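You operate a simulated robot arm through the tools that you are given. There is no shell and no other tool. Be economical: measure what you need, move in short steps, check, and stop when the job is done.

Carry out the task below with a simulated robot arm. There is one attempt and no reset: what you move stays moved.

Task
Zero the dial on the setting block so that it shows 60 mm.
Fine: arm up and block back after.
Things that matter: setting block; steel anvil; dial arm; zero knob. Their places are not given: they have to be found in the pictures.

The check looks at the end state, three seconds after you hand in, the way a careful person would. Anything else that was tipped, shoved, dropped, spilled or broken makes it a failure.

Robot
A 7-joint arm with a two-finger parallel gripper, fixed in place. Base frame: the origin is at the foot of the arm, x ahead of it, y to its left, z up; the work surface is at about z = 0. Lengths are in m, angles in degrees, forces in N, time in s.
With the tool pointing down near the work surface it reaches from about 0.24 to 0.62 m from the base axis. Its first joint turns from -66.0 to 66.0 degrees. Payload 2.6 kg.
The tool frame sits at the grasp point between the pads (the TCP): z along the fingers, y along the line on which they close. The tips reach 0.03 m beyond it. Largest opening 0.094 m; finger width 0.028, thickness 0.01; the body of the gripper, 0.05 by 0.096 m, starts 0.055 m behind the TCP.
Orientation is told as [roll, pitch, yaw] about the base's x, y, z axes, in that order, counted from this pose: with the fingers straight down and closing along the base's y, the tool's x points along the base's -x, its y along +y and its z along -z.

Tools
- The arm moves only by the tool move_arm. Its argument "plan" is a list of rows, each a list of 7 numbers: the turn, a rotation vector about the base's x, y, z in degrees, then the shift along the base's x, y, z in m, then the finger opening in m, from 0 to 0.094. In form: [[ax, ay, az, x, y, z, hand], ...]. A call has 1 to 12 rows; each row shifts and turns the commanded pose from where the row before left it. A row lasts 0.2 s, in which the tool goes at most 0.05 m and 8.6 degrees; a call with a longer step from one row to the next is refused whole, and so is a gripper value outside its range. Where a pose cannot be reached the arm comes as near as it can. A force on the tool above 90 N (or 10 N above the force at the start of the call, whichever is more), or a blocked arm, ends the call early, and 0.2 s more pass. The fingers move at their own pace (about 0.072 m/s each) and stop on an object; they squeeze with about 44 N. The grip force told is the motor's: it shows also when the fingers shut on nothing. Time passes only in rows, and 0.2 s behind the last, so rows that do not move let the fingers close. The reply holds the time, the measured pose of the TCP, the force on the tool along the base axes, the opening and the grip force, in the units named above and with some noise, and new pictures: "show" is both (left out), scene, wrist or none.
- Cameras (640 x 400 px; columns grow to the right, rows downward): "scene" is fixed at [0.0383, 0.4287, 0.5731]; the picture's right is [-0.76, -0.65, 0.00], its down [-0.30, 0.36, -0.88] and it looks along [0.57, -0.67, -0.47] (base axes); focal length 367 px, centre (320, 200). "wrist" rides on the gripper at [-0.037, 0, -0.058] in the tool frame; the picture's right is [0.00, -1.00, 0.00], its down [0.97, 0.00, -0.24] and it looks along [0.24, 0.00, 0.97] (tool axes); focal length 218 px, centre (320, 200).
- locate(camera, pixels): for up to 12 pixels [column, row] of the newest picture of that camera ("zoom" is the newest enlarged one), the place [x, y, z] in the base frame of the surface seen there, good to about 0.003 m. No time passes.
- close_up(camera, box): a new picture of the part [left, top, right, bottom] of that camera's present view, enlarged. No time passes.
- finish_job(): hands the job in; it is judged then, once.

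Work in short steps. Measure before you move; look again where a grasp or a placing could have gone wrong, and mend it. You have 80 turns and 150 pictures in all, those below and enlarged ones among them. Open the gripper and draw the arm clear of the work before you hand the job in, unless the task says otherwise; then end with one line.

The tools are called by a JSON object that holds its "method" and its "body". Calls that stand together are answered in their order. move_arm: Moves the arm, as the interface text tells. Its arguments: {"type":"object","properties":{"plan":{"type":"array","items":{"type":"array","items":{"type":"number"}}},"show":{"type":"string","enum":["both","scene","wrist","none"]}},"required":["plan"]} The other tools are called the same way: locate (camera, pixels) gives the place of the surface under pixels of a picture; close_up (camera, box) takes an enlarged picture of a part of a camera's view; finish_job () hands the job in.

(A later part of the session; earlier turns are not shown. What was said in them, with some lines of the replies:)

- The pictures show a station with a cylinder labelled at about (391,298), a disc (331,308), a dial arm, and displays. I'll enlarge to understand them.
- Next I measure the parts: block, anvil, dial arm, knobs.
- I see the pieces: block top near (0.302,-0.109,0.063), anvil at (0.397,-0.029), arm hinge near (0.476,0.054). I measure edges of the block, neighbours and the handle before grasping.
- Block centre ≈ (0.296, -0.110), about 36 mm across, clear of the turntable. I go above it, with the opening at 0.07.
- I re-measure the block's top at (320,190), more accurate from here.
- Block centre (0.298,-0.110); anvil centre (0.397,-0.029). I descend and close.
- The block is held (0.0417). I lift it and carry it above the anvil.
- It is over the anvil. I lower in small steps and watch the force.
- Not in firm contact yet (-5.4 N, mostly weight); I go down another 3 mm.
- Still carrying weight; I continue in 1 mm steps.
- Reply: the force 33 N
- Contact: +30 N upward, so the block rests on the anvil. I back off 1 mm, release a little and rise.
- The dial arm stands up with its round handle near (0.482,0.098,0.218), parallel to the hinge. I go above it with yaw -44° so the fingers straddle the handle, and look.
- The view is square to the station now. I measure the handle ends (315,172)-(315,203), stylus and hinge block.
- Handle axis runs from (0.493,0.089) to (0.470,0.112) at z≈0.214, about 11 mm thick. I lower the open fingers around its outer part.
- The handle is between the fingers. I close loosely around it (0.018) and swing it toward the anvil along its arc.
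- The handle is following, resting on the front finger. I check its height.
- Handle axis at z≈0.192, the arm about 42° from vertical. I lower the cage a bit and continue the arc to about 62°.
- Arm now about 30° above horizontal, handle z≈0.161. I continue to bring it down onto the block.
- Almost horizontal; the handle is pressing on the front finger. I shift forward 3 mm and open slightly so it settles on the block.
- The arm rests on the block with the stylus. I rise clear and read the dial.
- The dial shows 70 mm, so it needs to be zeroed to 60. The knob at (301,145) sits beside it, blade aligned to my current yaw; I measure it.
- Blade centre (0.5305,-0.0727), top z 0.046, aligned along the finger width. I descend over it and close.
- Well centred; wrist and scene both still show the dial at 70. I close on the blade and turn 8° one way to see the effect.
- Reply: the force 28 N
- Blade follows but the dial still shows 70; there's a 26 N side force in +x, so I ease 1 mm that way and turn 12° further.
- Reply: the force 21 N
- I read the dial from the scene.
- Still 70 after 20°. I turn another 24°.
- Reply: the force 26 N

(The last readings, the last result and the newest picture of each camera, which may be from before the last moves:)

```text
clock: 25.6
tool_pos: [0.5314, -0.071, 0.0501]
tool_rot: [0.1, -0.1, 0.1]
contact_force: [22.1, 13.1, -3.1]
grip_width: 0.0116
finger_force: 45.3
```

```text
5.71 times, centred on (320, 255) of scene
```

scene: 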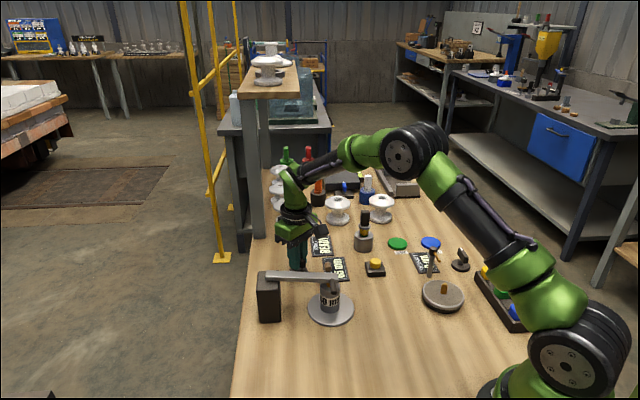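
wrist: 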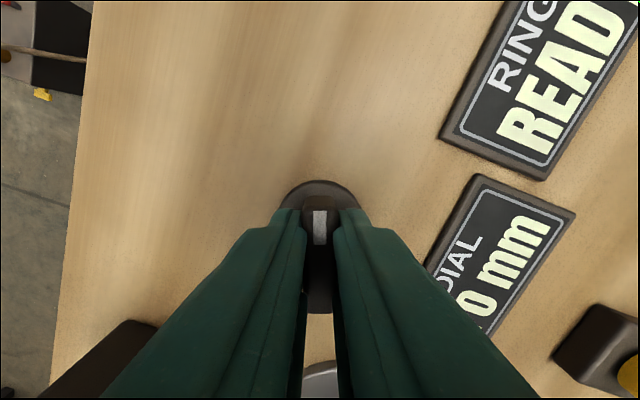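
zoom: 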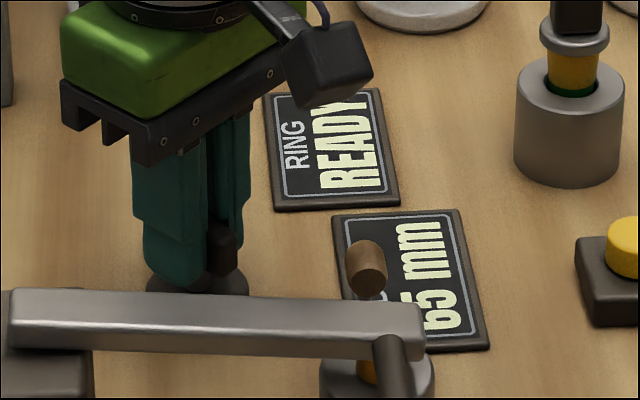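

The dial now shows 65 after 44°: right knob, right direction, 5 mm steps. I turn on 16°.

{"method": "move_arm", "body": {"plan": [[0, 0, 4, 0.0005, 0.0005, 0, 0.005], [0, 0, 4, 0, 0, 0, 0.005], [0, 0, 4, 0, 0, 0, 0.005], [0, 0, 4, 0, 0, 0, 0.005], [0, 0, 0, 0, 0, 0, 0.005]], "show": "none"}}

{"method": "close_up", "body": {"camera": "scene", "box": [270, 220, 370, 290]}}

```text
clock: 26.8
tool_pos: [0.531, -0.0704, 0.0502]
tool_rot: [0.0, 0.0, 16.0]
contact_force: [3.6, 13.3, 12.3]
grip_width: 0.012
finger_force: 44.8
```

```text
5.71 times, centred on (320, 255) of scene
```

zoom: 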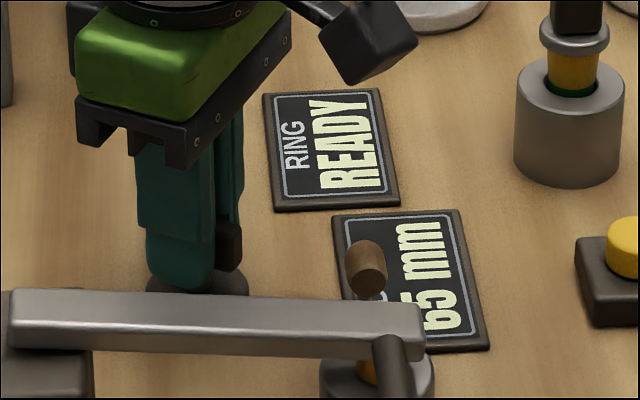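

Still 65 at 60°. Another 12°.

{"method": "move_arm", "body": {"plan": [[0, 0, 4, 0, 0.0005, 0, 0.005], [0, 0, 4, 0, 0, 0, 0.005], [0, 0, 4, 0, 0, 0, 0.005], [0, 0, 0, 0, 0, 0, 0.005]], "show": "none"}}

{"method": "close_up", "body": {"camera": "scene", "box": [270, 220, 370, 290]}}

```text
clock: 27.8
tool_pos: [0.5324, -0.0692, 0.0487]
tool_rot: [0.2, 0.1, 28.0]
contact_force: [-18.9, 9.9, 17.5]
grip_width: 0.0118
finger_force: 44.4
```

```text
5.71 times, centred on (320, 255) of scene
```

zoom: 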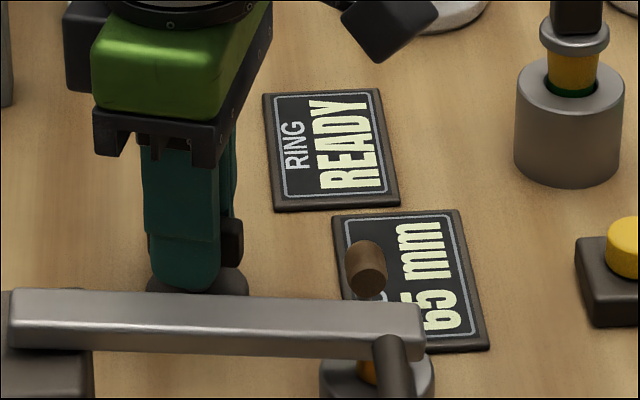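

Still 65 at 72°. I ease x back 1 mm and turn a further 16°.

{"method": "move_arm", "body": {"plan": [[0, 0, 4, -0.001, 0.0005, 0.0005, 0.005], [0, 0, 4, 0, 0, 0, 0.005], [0, 0, 4, 0, 0, 0, 0.005], [0, 0, 4, 0, 0, 0, 0.005], [0, 0, 0, 0, 0, 0, 0.005]], "show": "wrist"}}

{"method": "close_up", "body": {"camera": "scene", "box": [270, 220, 370, 290]}}

```text
clock: 29.0
tool_pos: [0.5303, -0.0699, 0.0493]
tool_rot: [0.1, 0.1, 44.1]
contact_force: [6.2, 3.1, -13.0]
grip_width: 0.0118
finger_force: 44.8
```

wrist: 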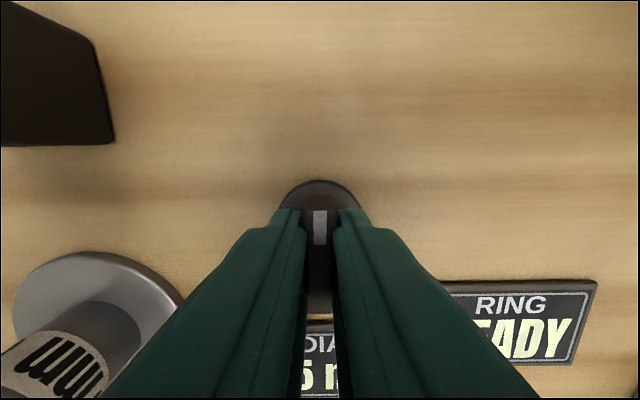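

```text
5.71 times, centred on (320, 255) of scene
```

zoom: 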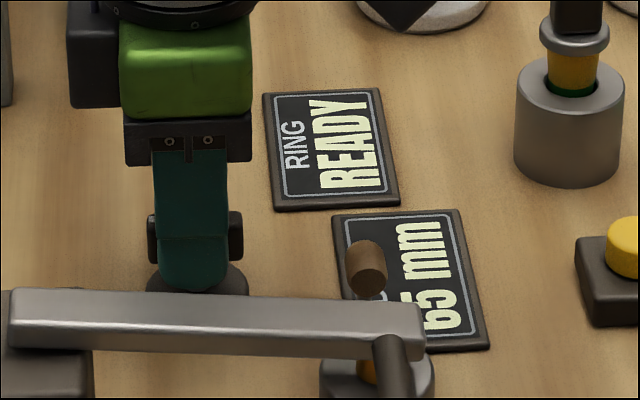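

Still 65 at 88°. Another 16°.

{"method": "move_arm", "body": {"plan": [[0, 0, 4, 0, 0, 0, 0.005], [0, 0, 4, 0, 0, 0, 0.005], [0, 0, 4, 0, 0, 0, 0.005], [0, 0, 4, 0, 0, 0, 0.005], [0, 0, 0, 0, 0, 0, 0.005]], "show": "none"}}

{"method": "close_up", "body": {"camera": "scene", "box": [270, 220, 370, 290]}}

```text
clock: 30.2
tool_pos: [0.5299, -0.0697, 0.0484]
tool_rot: [-0.2, 0.0, 60.1]
contact_force: [22.2, 2.5, -29.5]
grip_width: 0.0117
finger_force: 44.8
```

```text
5.71 times, centred on (320, 255) of scene
```

zoom: 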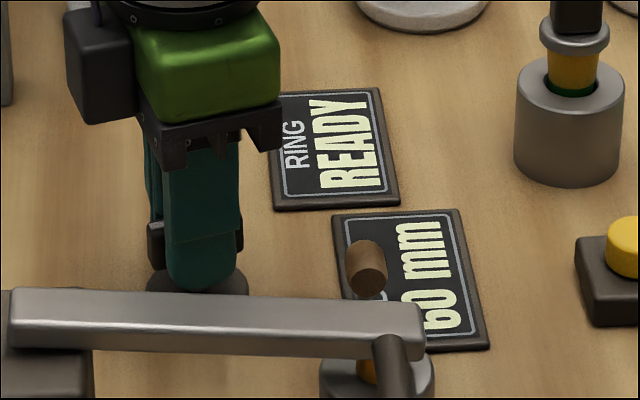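

The dial shows 60. Bands look about 60° wide (changes near 30° and 90°), so I turn 14° more to sit in the middle of this one.

{"method": "move_arm", "body": {"plan": [[0, 0, 4, 0.0005, 0, 0.0005, 0.005], [0, 0, 4, 0, 0, 0.0005, 0.005], [0, 0, 4, 0, 0, 0, 0.005], [0, 0, 3, 0, 0, 0, 0.005], [0, 0, 0, 0, 0, 0, 0.005]], "show": "none"}}

{"method": "close_up", "body": {"camera": "scene", "box": [270, 220, 370, 290]}}

```text
clock: 31.4
tool_pos: [0.5305, -0.0701, 0.0495]
tool_rot: [0.2, 0.2, 75.1]
contact_force: [12.6, 3.7, -32.8]
grip_width: 0.0119
finger_force: 45.0
```

```text
5.71 times, centred on (320, 255) of scene
```

zoom: 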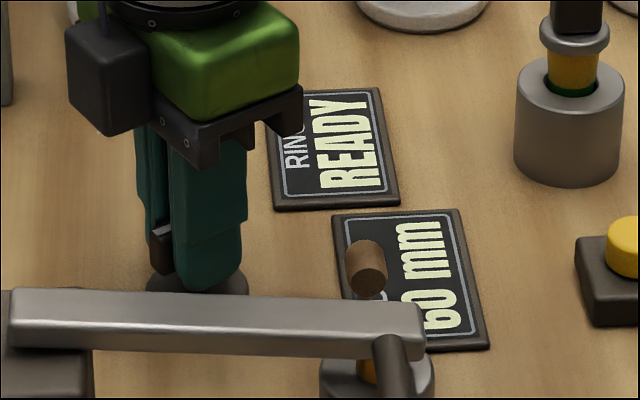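

60 mm holds. I release the knob, rise and read again.

{"method": "move_arm", "body": {"plan": [[0, 0, 0, 0, 0, 0, 0.03], [0, 0, 0, 0, 0, 0, 0.045], [0, 0, 0, 0, 0, 0, 0.045], [0, 0, 0, 0, 0, 0.03, 0.045], [0, 0, 0, 0, 0, 0.04, 0.045], [0, 0, 0, 0, 0, 0.05, 0.045], [0, 0, -8, 0, 0, 0.04, 0.045], [0, 0, -8, 0, 0, 0.04, 0.045], [0, 0, -8, 0, 0, 0, 0.045], [0, 0, -8, 0, 0, 0, 0.045], [0, 0, -8, 0, 0, 0, 0.045]]}}

{"method": "close_up", "body": {"camera": "scene", "box": [250, 220, 370, 330]}}

```text
clock: 33.8
tool_pos: [0.5311, -0.0705, 0.2507]
tool_rot: [0.0, 0.0, 34.7]
contact_force: [0.1, -0.6, -0.4]
grip_width: 0.0448
finger_force: 0.0
```

scene: 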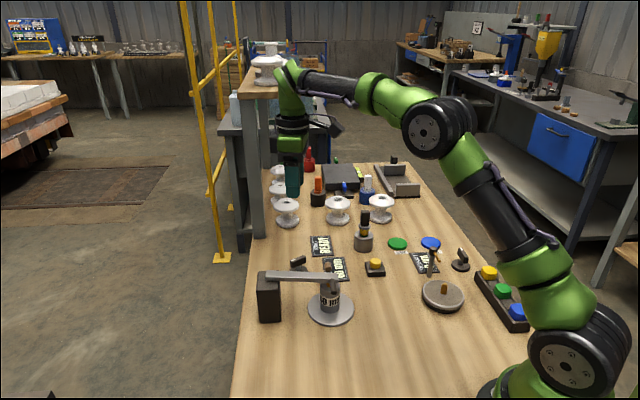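
wrist: 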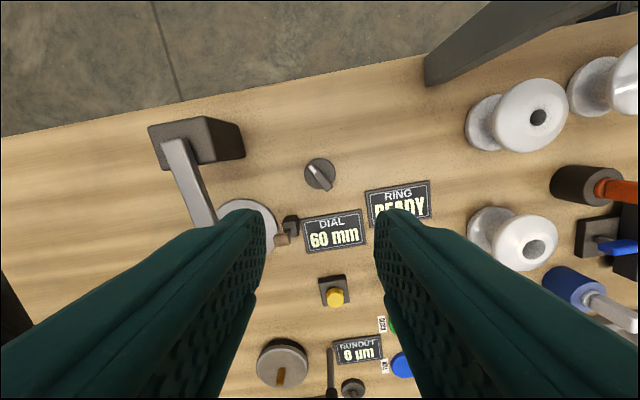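

```text
3.64 times, centred on (310, 275) of scene
```

zoom: 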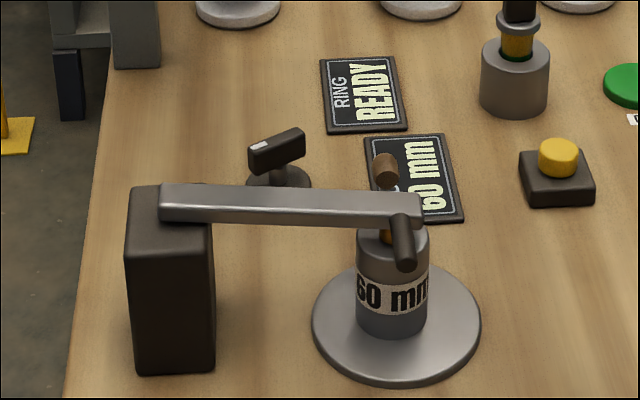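

Dial reads 60 mm with the knob free. Next I raise the arm: go back above the handle with yaw -44°.

{"method": "move_arm", "body": {"plan": [[0, 0, -7.87, -0.016, 0.0067, -0.004, 0.04], [0, 0, -7.87, -0.016, 0.0067, -0.004, 0.04], [0, 0, -7.87, -0.016, 0.0067, -0.004, 0.04], [0, 0, -7.87, -0.016, 0.0067, -0.004, 0.04], [0, 0, -7.87, -0.016, 0.0067, -0.004, 0.04], [0, 0, -7.87, -0.016, 0.0067, -0.004, 0.04], [0, 0, -7.87, -0.016, 0.0067, -0.004, 0.04], [0, 0, -7.87, -0.016, 0.0067, -0.004, 0.04], [0, 0, -7.87, -0.016, 0.0067, -0.004, 0.04], [0, 0, -7.87, -0.0155, 0.0067, -0.004, 0.04], [0, 0, 0, 0, 0, 0, 0.04]], "show": "wrist"}}

```text
clock: 36.2
tool_pos: [0.3719, -0.0031, 0.2119]
tool_rot: [0.0, 0.0, -43.8]
contact_force: [-1.3, -0.7, -0.2]
grip_width: 0.0398
finger_force: 0.1
```

wrist: 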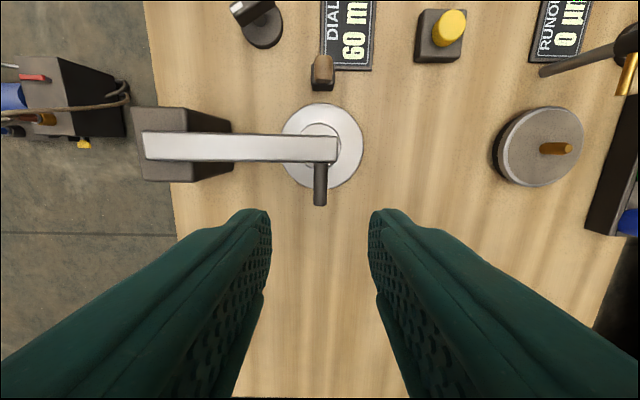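

I verify the handle position.

{"method": "locate", "body": {"camera": "wrist", "pixels": [[320, 167], [320, 185], [320, 201], [330, 148], [160, 146], [320, 112], [340, 181]]}}

```text
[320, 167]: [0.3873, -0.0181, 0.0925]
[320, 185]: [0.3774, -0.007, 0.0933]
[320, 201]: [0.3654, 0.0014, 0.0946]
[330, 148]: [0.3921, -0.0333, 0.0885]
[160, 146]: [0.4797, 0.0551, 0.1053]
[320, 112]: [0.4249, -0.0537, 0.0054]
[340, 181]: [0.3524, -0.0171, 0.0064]
```

The TCP is exactly over the handle's outer part. I descend to z≈0.103 and grip.

{"method": "move_arm", "body": {"plan": [[0, 0, 0, 0, 0, -0.035, 0.04], [0, 0, 0, 0, 0, -0.035, 0.04], [0, 0, 0, 0, 0, -0.025, 0.04], [0, 0, 0, 0, 0, -0.014, 0.04], [0, 0, 0, 0, 0, 0, 0.02], [0, 0, 0, 0, 0, 0, 0.005], [0, 0, 0, 0, 0, 0, 0.005]]}}

{"method": "close_up", "body": {"camera": "scene", "box": [250, 220, 370, 330]}}

```text
clock: 37.8
tool_pos: [0.3725, -0.0041, 0.1024]
tool_rot: [-0.2, 0.1, -44.1]
contact_force: [-5.9, -4.3, -2.5]
grip_width: 0.0118
finger_force: 45.3
```

scene: 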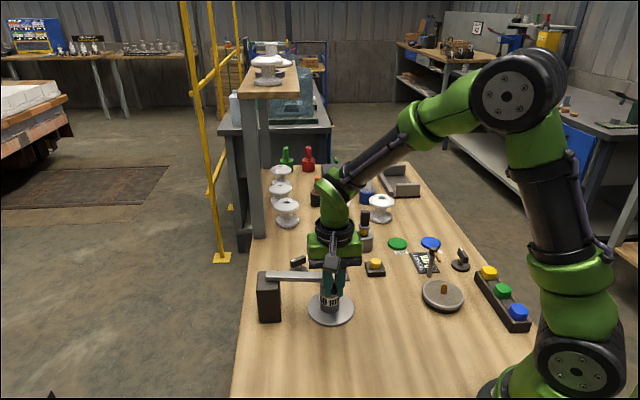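
wrist: 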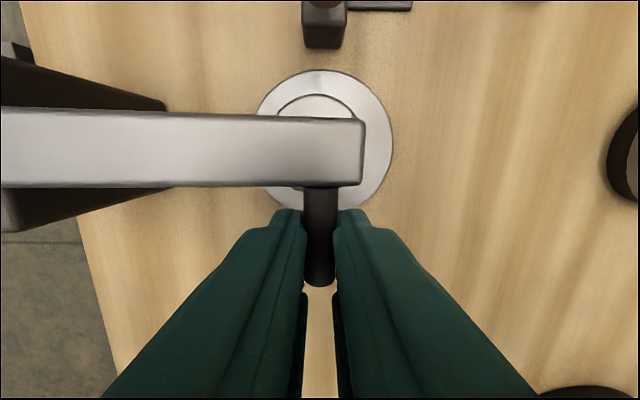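

```text
3.64 times, centred on (310, 275) of scene
```

zoom: 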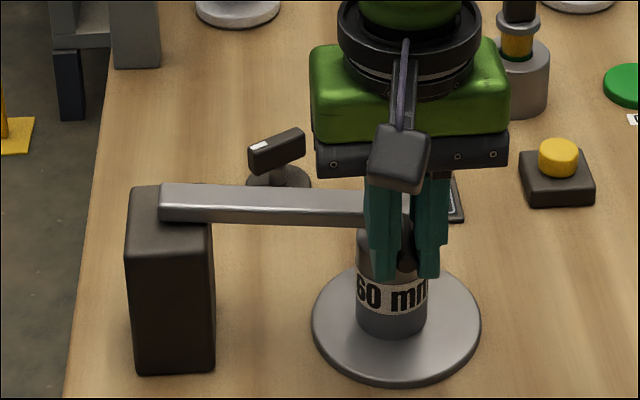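

Gripped (0.0118). Fitting the earlier points, the hinge is at z≈0.105, radius ≈0.1135; I raise the handle along that arc to about 50°.

{"method": "move_arm", "body": {"plan": [[0, 0, 0, -0.0008, -0.0008, 0.0158, 0.005], [0, 0, 0, 0.0008, 0.0008, 0.0158, 0.005], [0, 0, 0, 0.0023, 0.0024, 0.0155, 0.005], [0, 0, 0, 0.0038, 0.0039, 0.0149, 0.005], [0, 0, 0, 0.0051, 0.0053, 0.0139, 0.005], [0, 0, 0, 0.0065, 0.0068, 0.0129, 0.005], [0, 0, 0, 0, 0, 0, 0.005]]}}

{"method": "close_up", "body": {"camera": "scene", "box": [230, 200, 370, 330]}}

```text
clock: 39.4
tool_pos: [0.3892, 0.0153, 0.1917]
tool_rot: [0.0, -0.2, -43.8]
contact_force: [14.6, 0.3, -10.1]
grip_width: 0.0113
finger_force: 44.7
```

scene: 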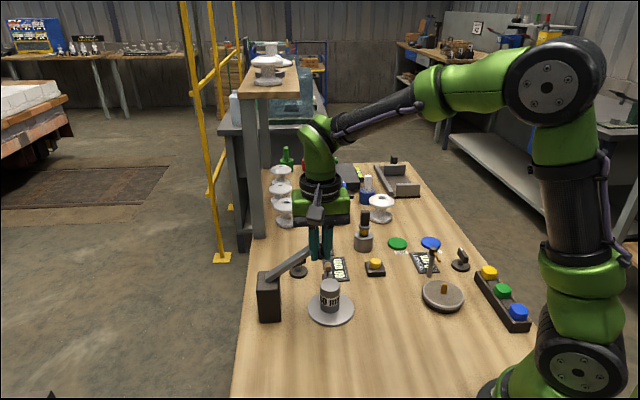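
wrist: 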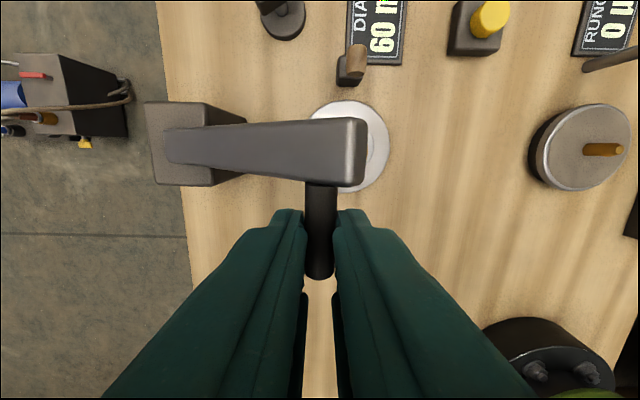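

```text
3.08 times, centred on (300, 265) of scene
```

zoom: 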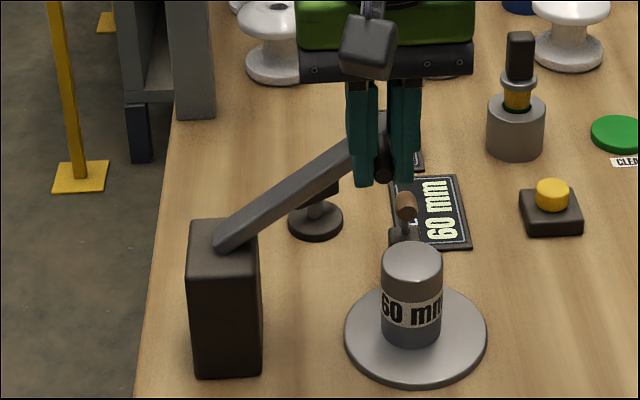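

Arm follows cleanly and the dial still reads 60. I continue the arc back past vertical to its rest.

{"method": "move_arm", "body": {"plan": [[0, 0, 0, 0.0076, 0.0079, 0.0113, 0.005], [0, 0, 0, 0.0086, 0.0089, 0.0098, 0.005], [0, 0, 0, 0.0095, 0.0099, 0.0079, 0.005], [0, 0, 0, 0.0102, 0.0106, 0.0059, 0.005], [0, 0, 0, 0.0107, 0.0111, 0.0039, 0.005], [0, 0, 0, 0.0109, 0.0113, 0.0016, 0.005], [0, 0, 0, 0.0111, 0.0114, -0.0005, 0.005], [0, 0, 0, 0.0108, 0.0112, -0.0028, 0.005], [0, 0, 0, 0.006, 0.0062, -0.0024, 0.005], [0, 0, 0, 0, 0, 0, 0.005]]}}

{"method": "close_up", "body": {"camera": "scene", "box": [210, 180, 350, 330]}}

```text
clock: 41.6
tool_pos: [0.4765, 0.1033, 0.2279]
tool_rot: [0.2, -0.5, -43.6]
contact_force: [18.8, -10.5, 25.1]
grip_width: 0.0118
finger_force: 45.0
```

scene: 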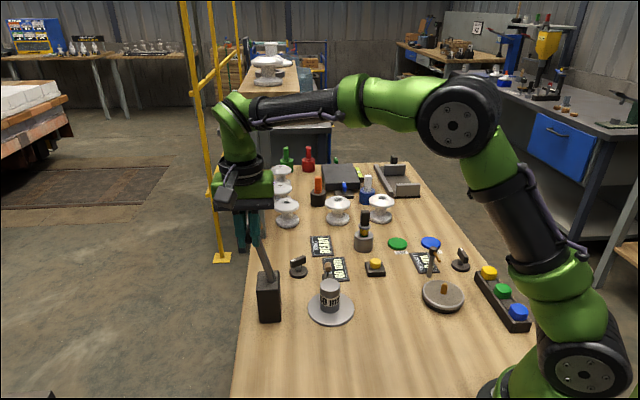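
wrist: 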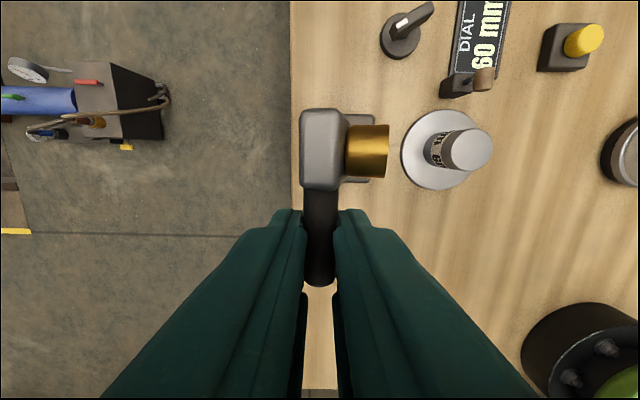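

```text
2.67 times, centred on (280, 255) of scene
```

zoom: 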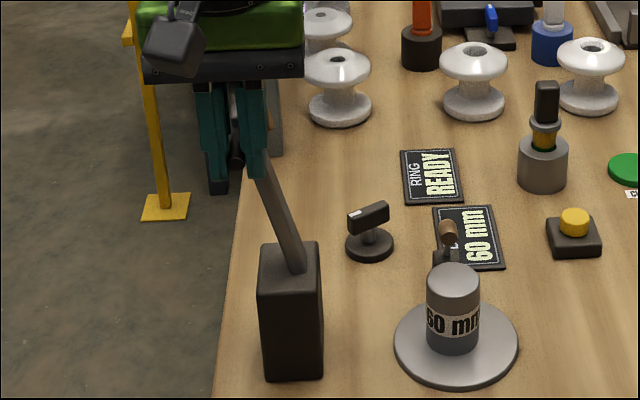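

The handle is back at its starting place (TCP within 2 mm of the original). I open and rise straight up.

{"method": "move_arm", "body": {"plan": [[0, 0, 0, 0, 0, 0, 0.02], [0, 0, 0, 0, 0, 0, 0.045], [0, 0, 0, 0, 0, 0, 0.045], [0, 0, 0, 0, 0, 0.035, 0.045], [0, 0, 0, 0, 0, 0.04, 0.045], [0, 0, 0, 0, 0, 0.04, 0.045], [0, 0, 0, 0, 0, 0, 0.05]]}}

{"method": "locate", "body": {"camera": "wrist", "pixels": [[315, 175], [316, 187]]}}

```text
clock: 43.2
tool_pos: [0.4744, 0.1037, 0.3385]
tool_rot: [-0.1, 0.1, -43.7]
contact_force: [-0.5, 0.2, 0.6]
grip_width: 0.0501
finger_force: 0.0
```

scene: 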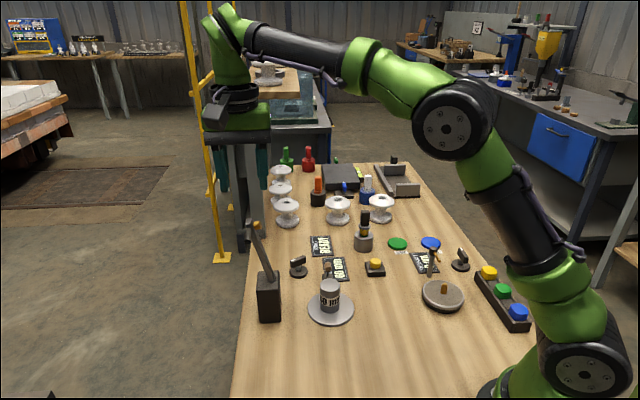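
wrist: 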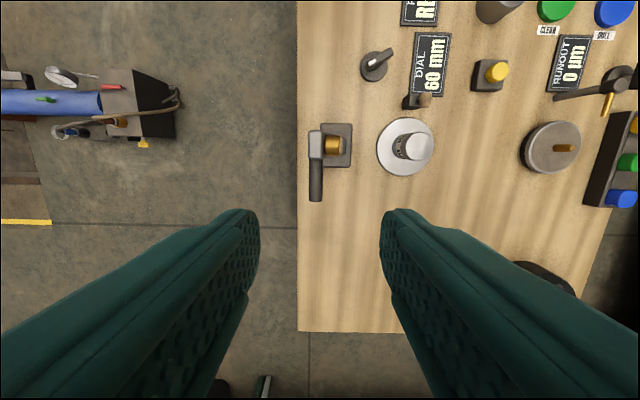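

```text
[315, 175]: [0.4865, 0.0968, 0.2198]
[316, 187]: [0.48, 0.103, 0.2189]
```

Arm stays up, dial 60 mm. Now back above the block with yaw 0.

{"method": "move_arm", "body": {"plan": [[0, 0, 7.3, -0.0124, -0.0218, 0, 0.065], [0, 0, 7.3, -0.0124, -0.0218, 0, 0.065], [0, 0, 7.3, -0.0124, -0.0218, 0, 0.065], [0, 0, 7.3, -0.0124, -0.0219, -0.035, 0.065], [0, 0, 7.3, -0.0124, -0.0219, -0.035, 0.065], [0, 0, 7.2, -0.0124, -0.0219, -0.035, 0.065], [0, 0, 0, 0, 0, -0.035, 0.065], [0, 0, 0, 0, 0, -0.035, 0.065], [0, 0, 0, 0, 0, 0, 0.065]], "show": "wrist"}}

{"method": "locate", "body": {"camera": "wrist", "pixels": [[319, 190], [297, 190], [342, 190]]}}

```text
clock: 45.2
tool_pos: [0.3997, -0.0276, 0.164]
tool_rot: [-0.1, 0.0, 0.0]
contact_force: [0.0, -0.5, -0.7]
grip_width: 0.065
finger_force: 0.0
```

wrist: 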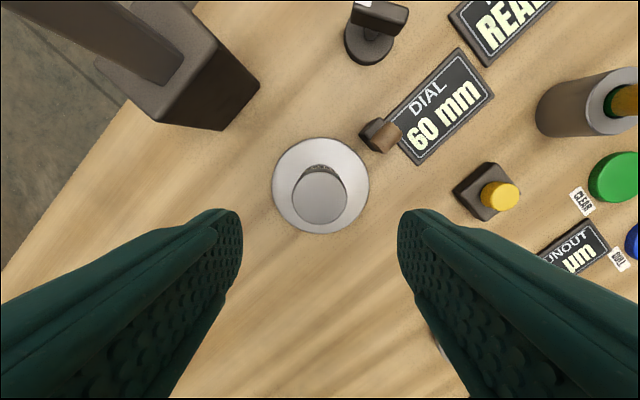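

```text
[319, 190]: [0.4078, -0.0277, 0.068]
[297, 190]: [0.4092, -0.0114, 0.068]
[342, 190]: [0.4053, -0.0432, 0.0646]
```

Block centred under the hand. I narrow to 0.058 (as on leaving), descend to z≈0.058, and grip.

{"method": "move_arm", "body": {"plan": [[0, 0, 0, 0, 0, -0.03, 0.058], [0, 0, 0, 0, 0, -0.03, 0.058], [0, 0, 0, 0, 0, -0.03, 0.058], [0, 0, 0, 0, 0, -0.016, 0.058], [0, 0, 0, 0, 0, 0, 0.03], [0, 0, 0, 0, 0, 0, 0.02], [0, 0, 0, 0, 0, 0, 0.02]], "show": "wrist"}}

```text
clock: 46.8
tool_pos: [0.3988, -0.0266, 0.058]
tool_rot: [0.0, 0.1, 0.0]
contact_force: [0.7, -0.8, -0.5]
grip_width: 0.0413
finger_force: 43.9
```

wrist: 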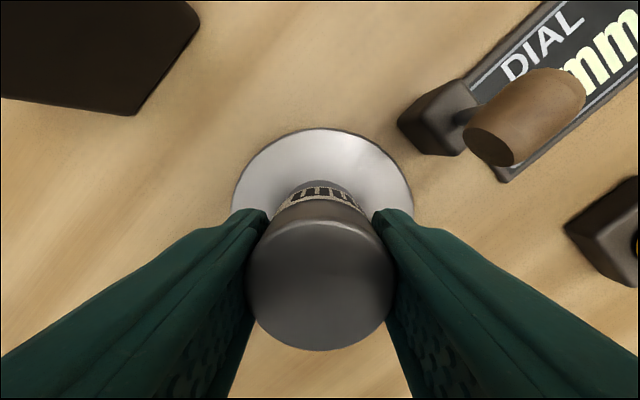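

Held (0.0413). I lift and carry it back to the original spot, TCP (0.2995,-0.111).

{"method": "move_arm", "body": {"plan": [[0, 0, 0, 0, 0, 0.02, 0.02], [0, 0, 0, 0, 0, 0.025, 0.02], [0, 0, 0, -0.025, -0.021, 0, 0.02], [0, 0, 0, -0.025, -0.021, 0, 0.02], [0, 0, 0, -0.025, -0.021, 0, 0.02], [0, 0, 0, -0.0247, -0.021, 0, 0.02], [0, 0, 0, 0, 0, -0.02, 0.02], [0, 0, 0, 0, 0, -0.02, 0.02], [0, 0, 0, 0, 0, -0.007, 0.02], [0, 0, 0, 0, 0, 0, 0.02]]}}

```text
clock: 49.0
tool_pos: [0.3028, -0.1109, 0.0575]
tool_rot: [0.0, 0.1, 0.0]
contact_force: [-0.6, 0.2, -3.1]
grip_width: 0.0413
finger_force: 44.2
```

scene: 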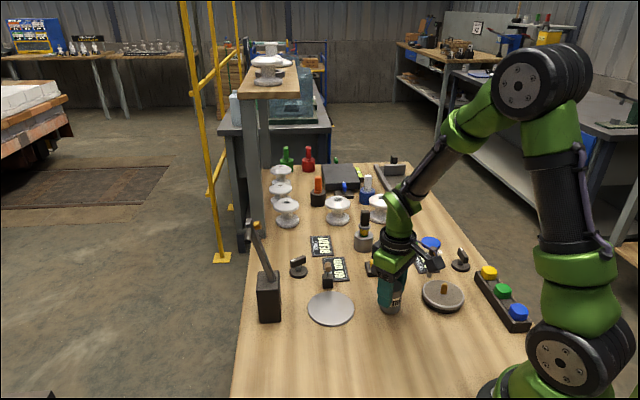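
wrist: 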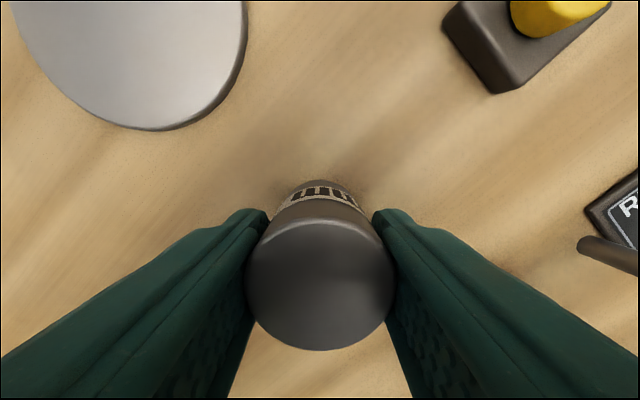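

Over the original spot with a few mm to go; x is ~3 mm long. I correct x and lower in small steps.

{"method": "move_arm", "body": {"plan": [[0, 0, 0, -0.002, 0, -0.002, 0.02], [0, 0, 0, 0, 0, -0.0015, 0.02], [0, 0, 0, 0, 0, -0.0015, 0.02], [0, 0, 0, 0, 0, -0.001, 0.02], [0, 0, 0, 0, 0, 0, 0.02]], "show": "none"}}

```text
clock: 50.2
tool_pos: [0.299, -0.1117, 0.0519]
tool_rot: [-0.1, -0.1, -0.1]
contact_force: [-9.8, 2.8, 33.8]
grip_width: 0.0413
finger_force: 44.2
```

Contact (+34 N): the block stands on the table. I back off 1 mm, release and rise.

{"method": "move_arm", "body": {"plan": [[0, 0, 0, 0, 0, 0.001, 0.02], [0, 0, 0, 0, 0, 0, 0.05], [0, 0, 0, 0, 0, 0, 0.065], [0, 0, 0, 0, 0, 0, 0.065], [0, 0, 0, 0, 0, 0.03, 0.065], [0, 0, 0, 0, 0, 0.04, 0.065], [0, 0, 0, 0, 0, 0.045, 0.065], [0, 0, 0, 0, 0, 0.045, 0.065], [0, 0, 0, 0.02, 0.02, 0.04, 0.065], [0, 0, 0, 0.02, 0.02, 0.04, 0.08], [0, 0, 0, 0, 0, 0.04, 0.08]]}}

{"method": "close_up", "body": {"camera": "scene", "box": [230, 210, 430, 335]}}

```text
clock: 52.6
tool_pos: [0.3368, -0.0711, 0.3338]
tool_rot: [0.0, 0.1, 0.1]
contact_force: [0.3, 0.6, 0.0]
grip_width: 0.0802
finger_force: 0.0
```

scene: 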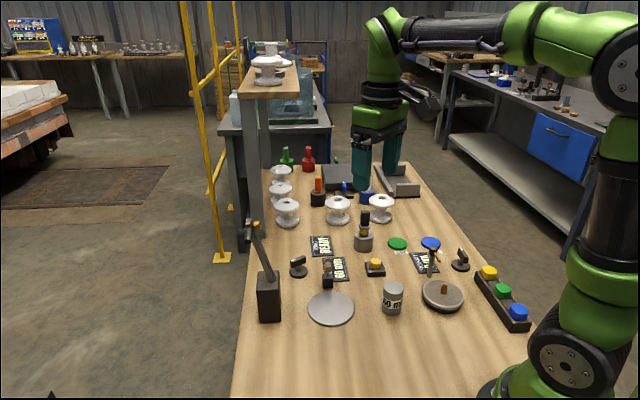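
wrist: 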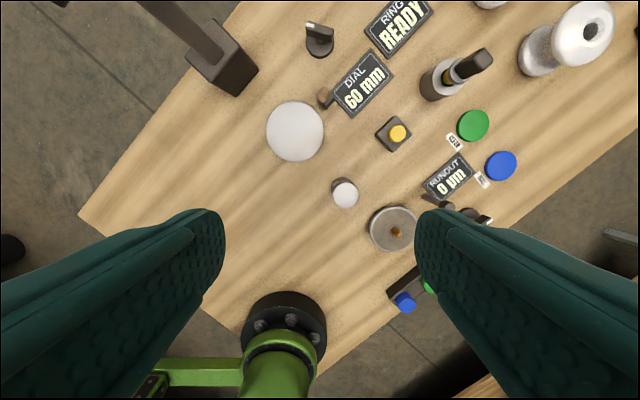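

```text
3.20 times, centred on (330, 272) of scene
```

zoom: 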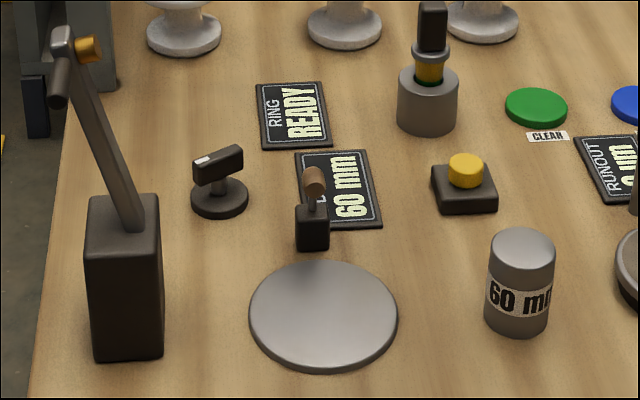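

The dial reads 60 mm, the dial arm is up, the block stands upright in its old place (391,298), and the hand is open and clear. I hand in.

{"method": "finish_job", "body": {}}

```text
The job is handed in.
```

The dial now shows 60 mm on the setting block; the dial arm is back up, the block is back where it started, and the gripper is open and clear of the work.
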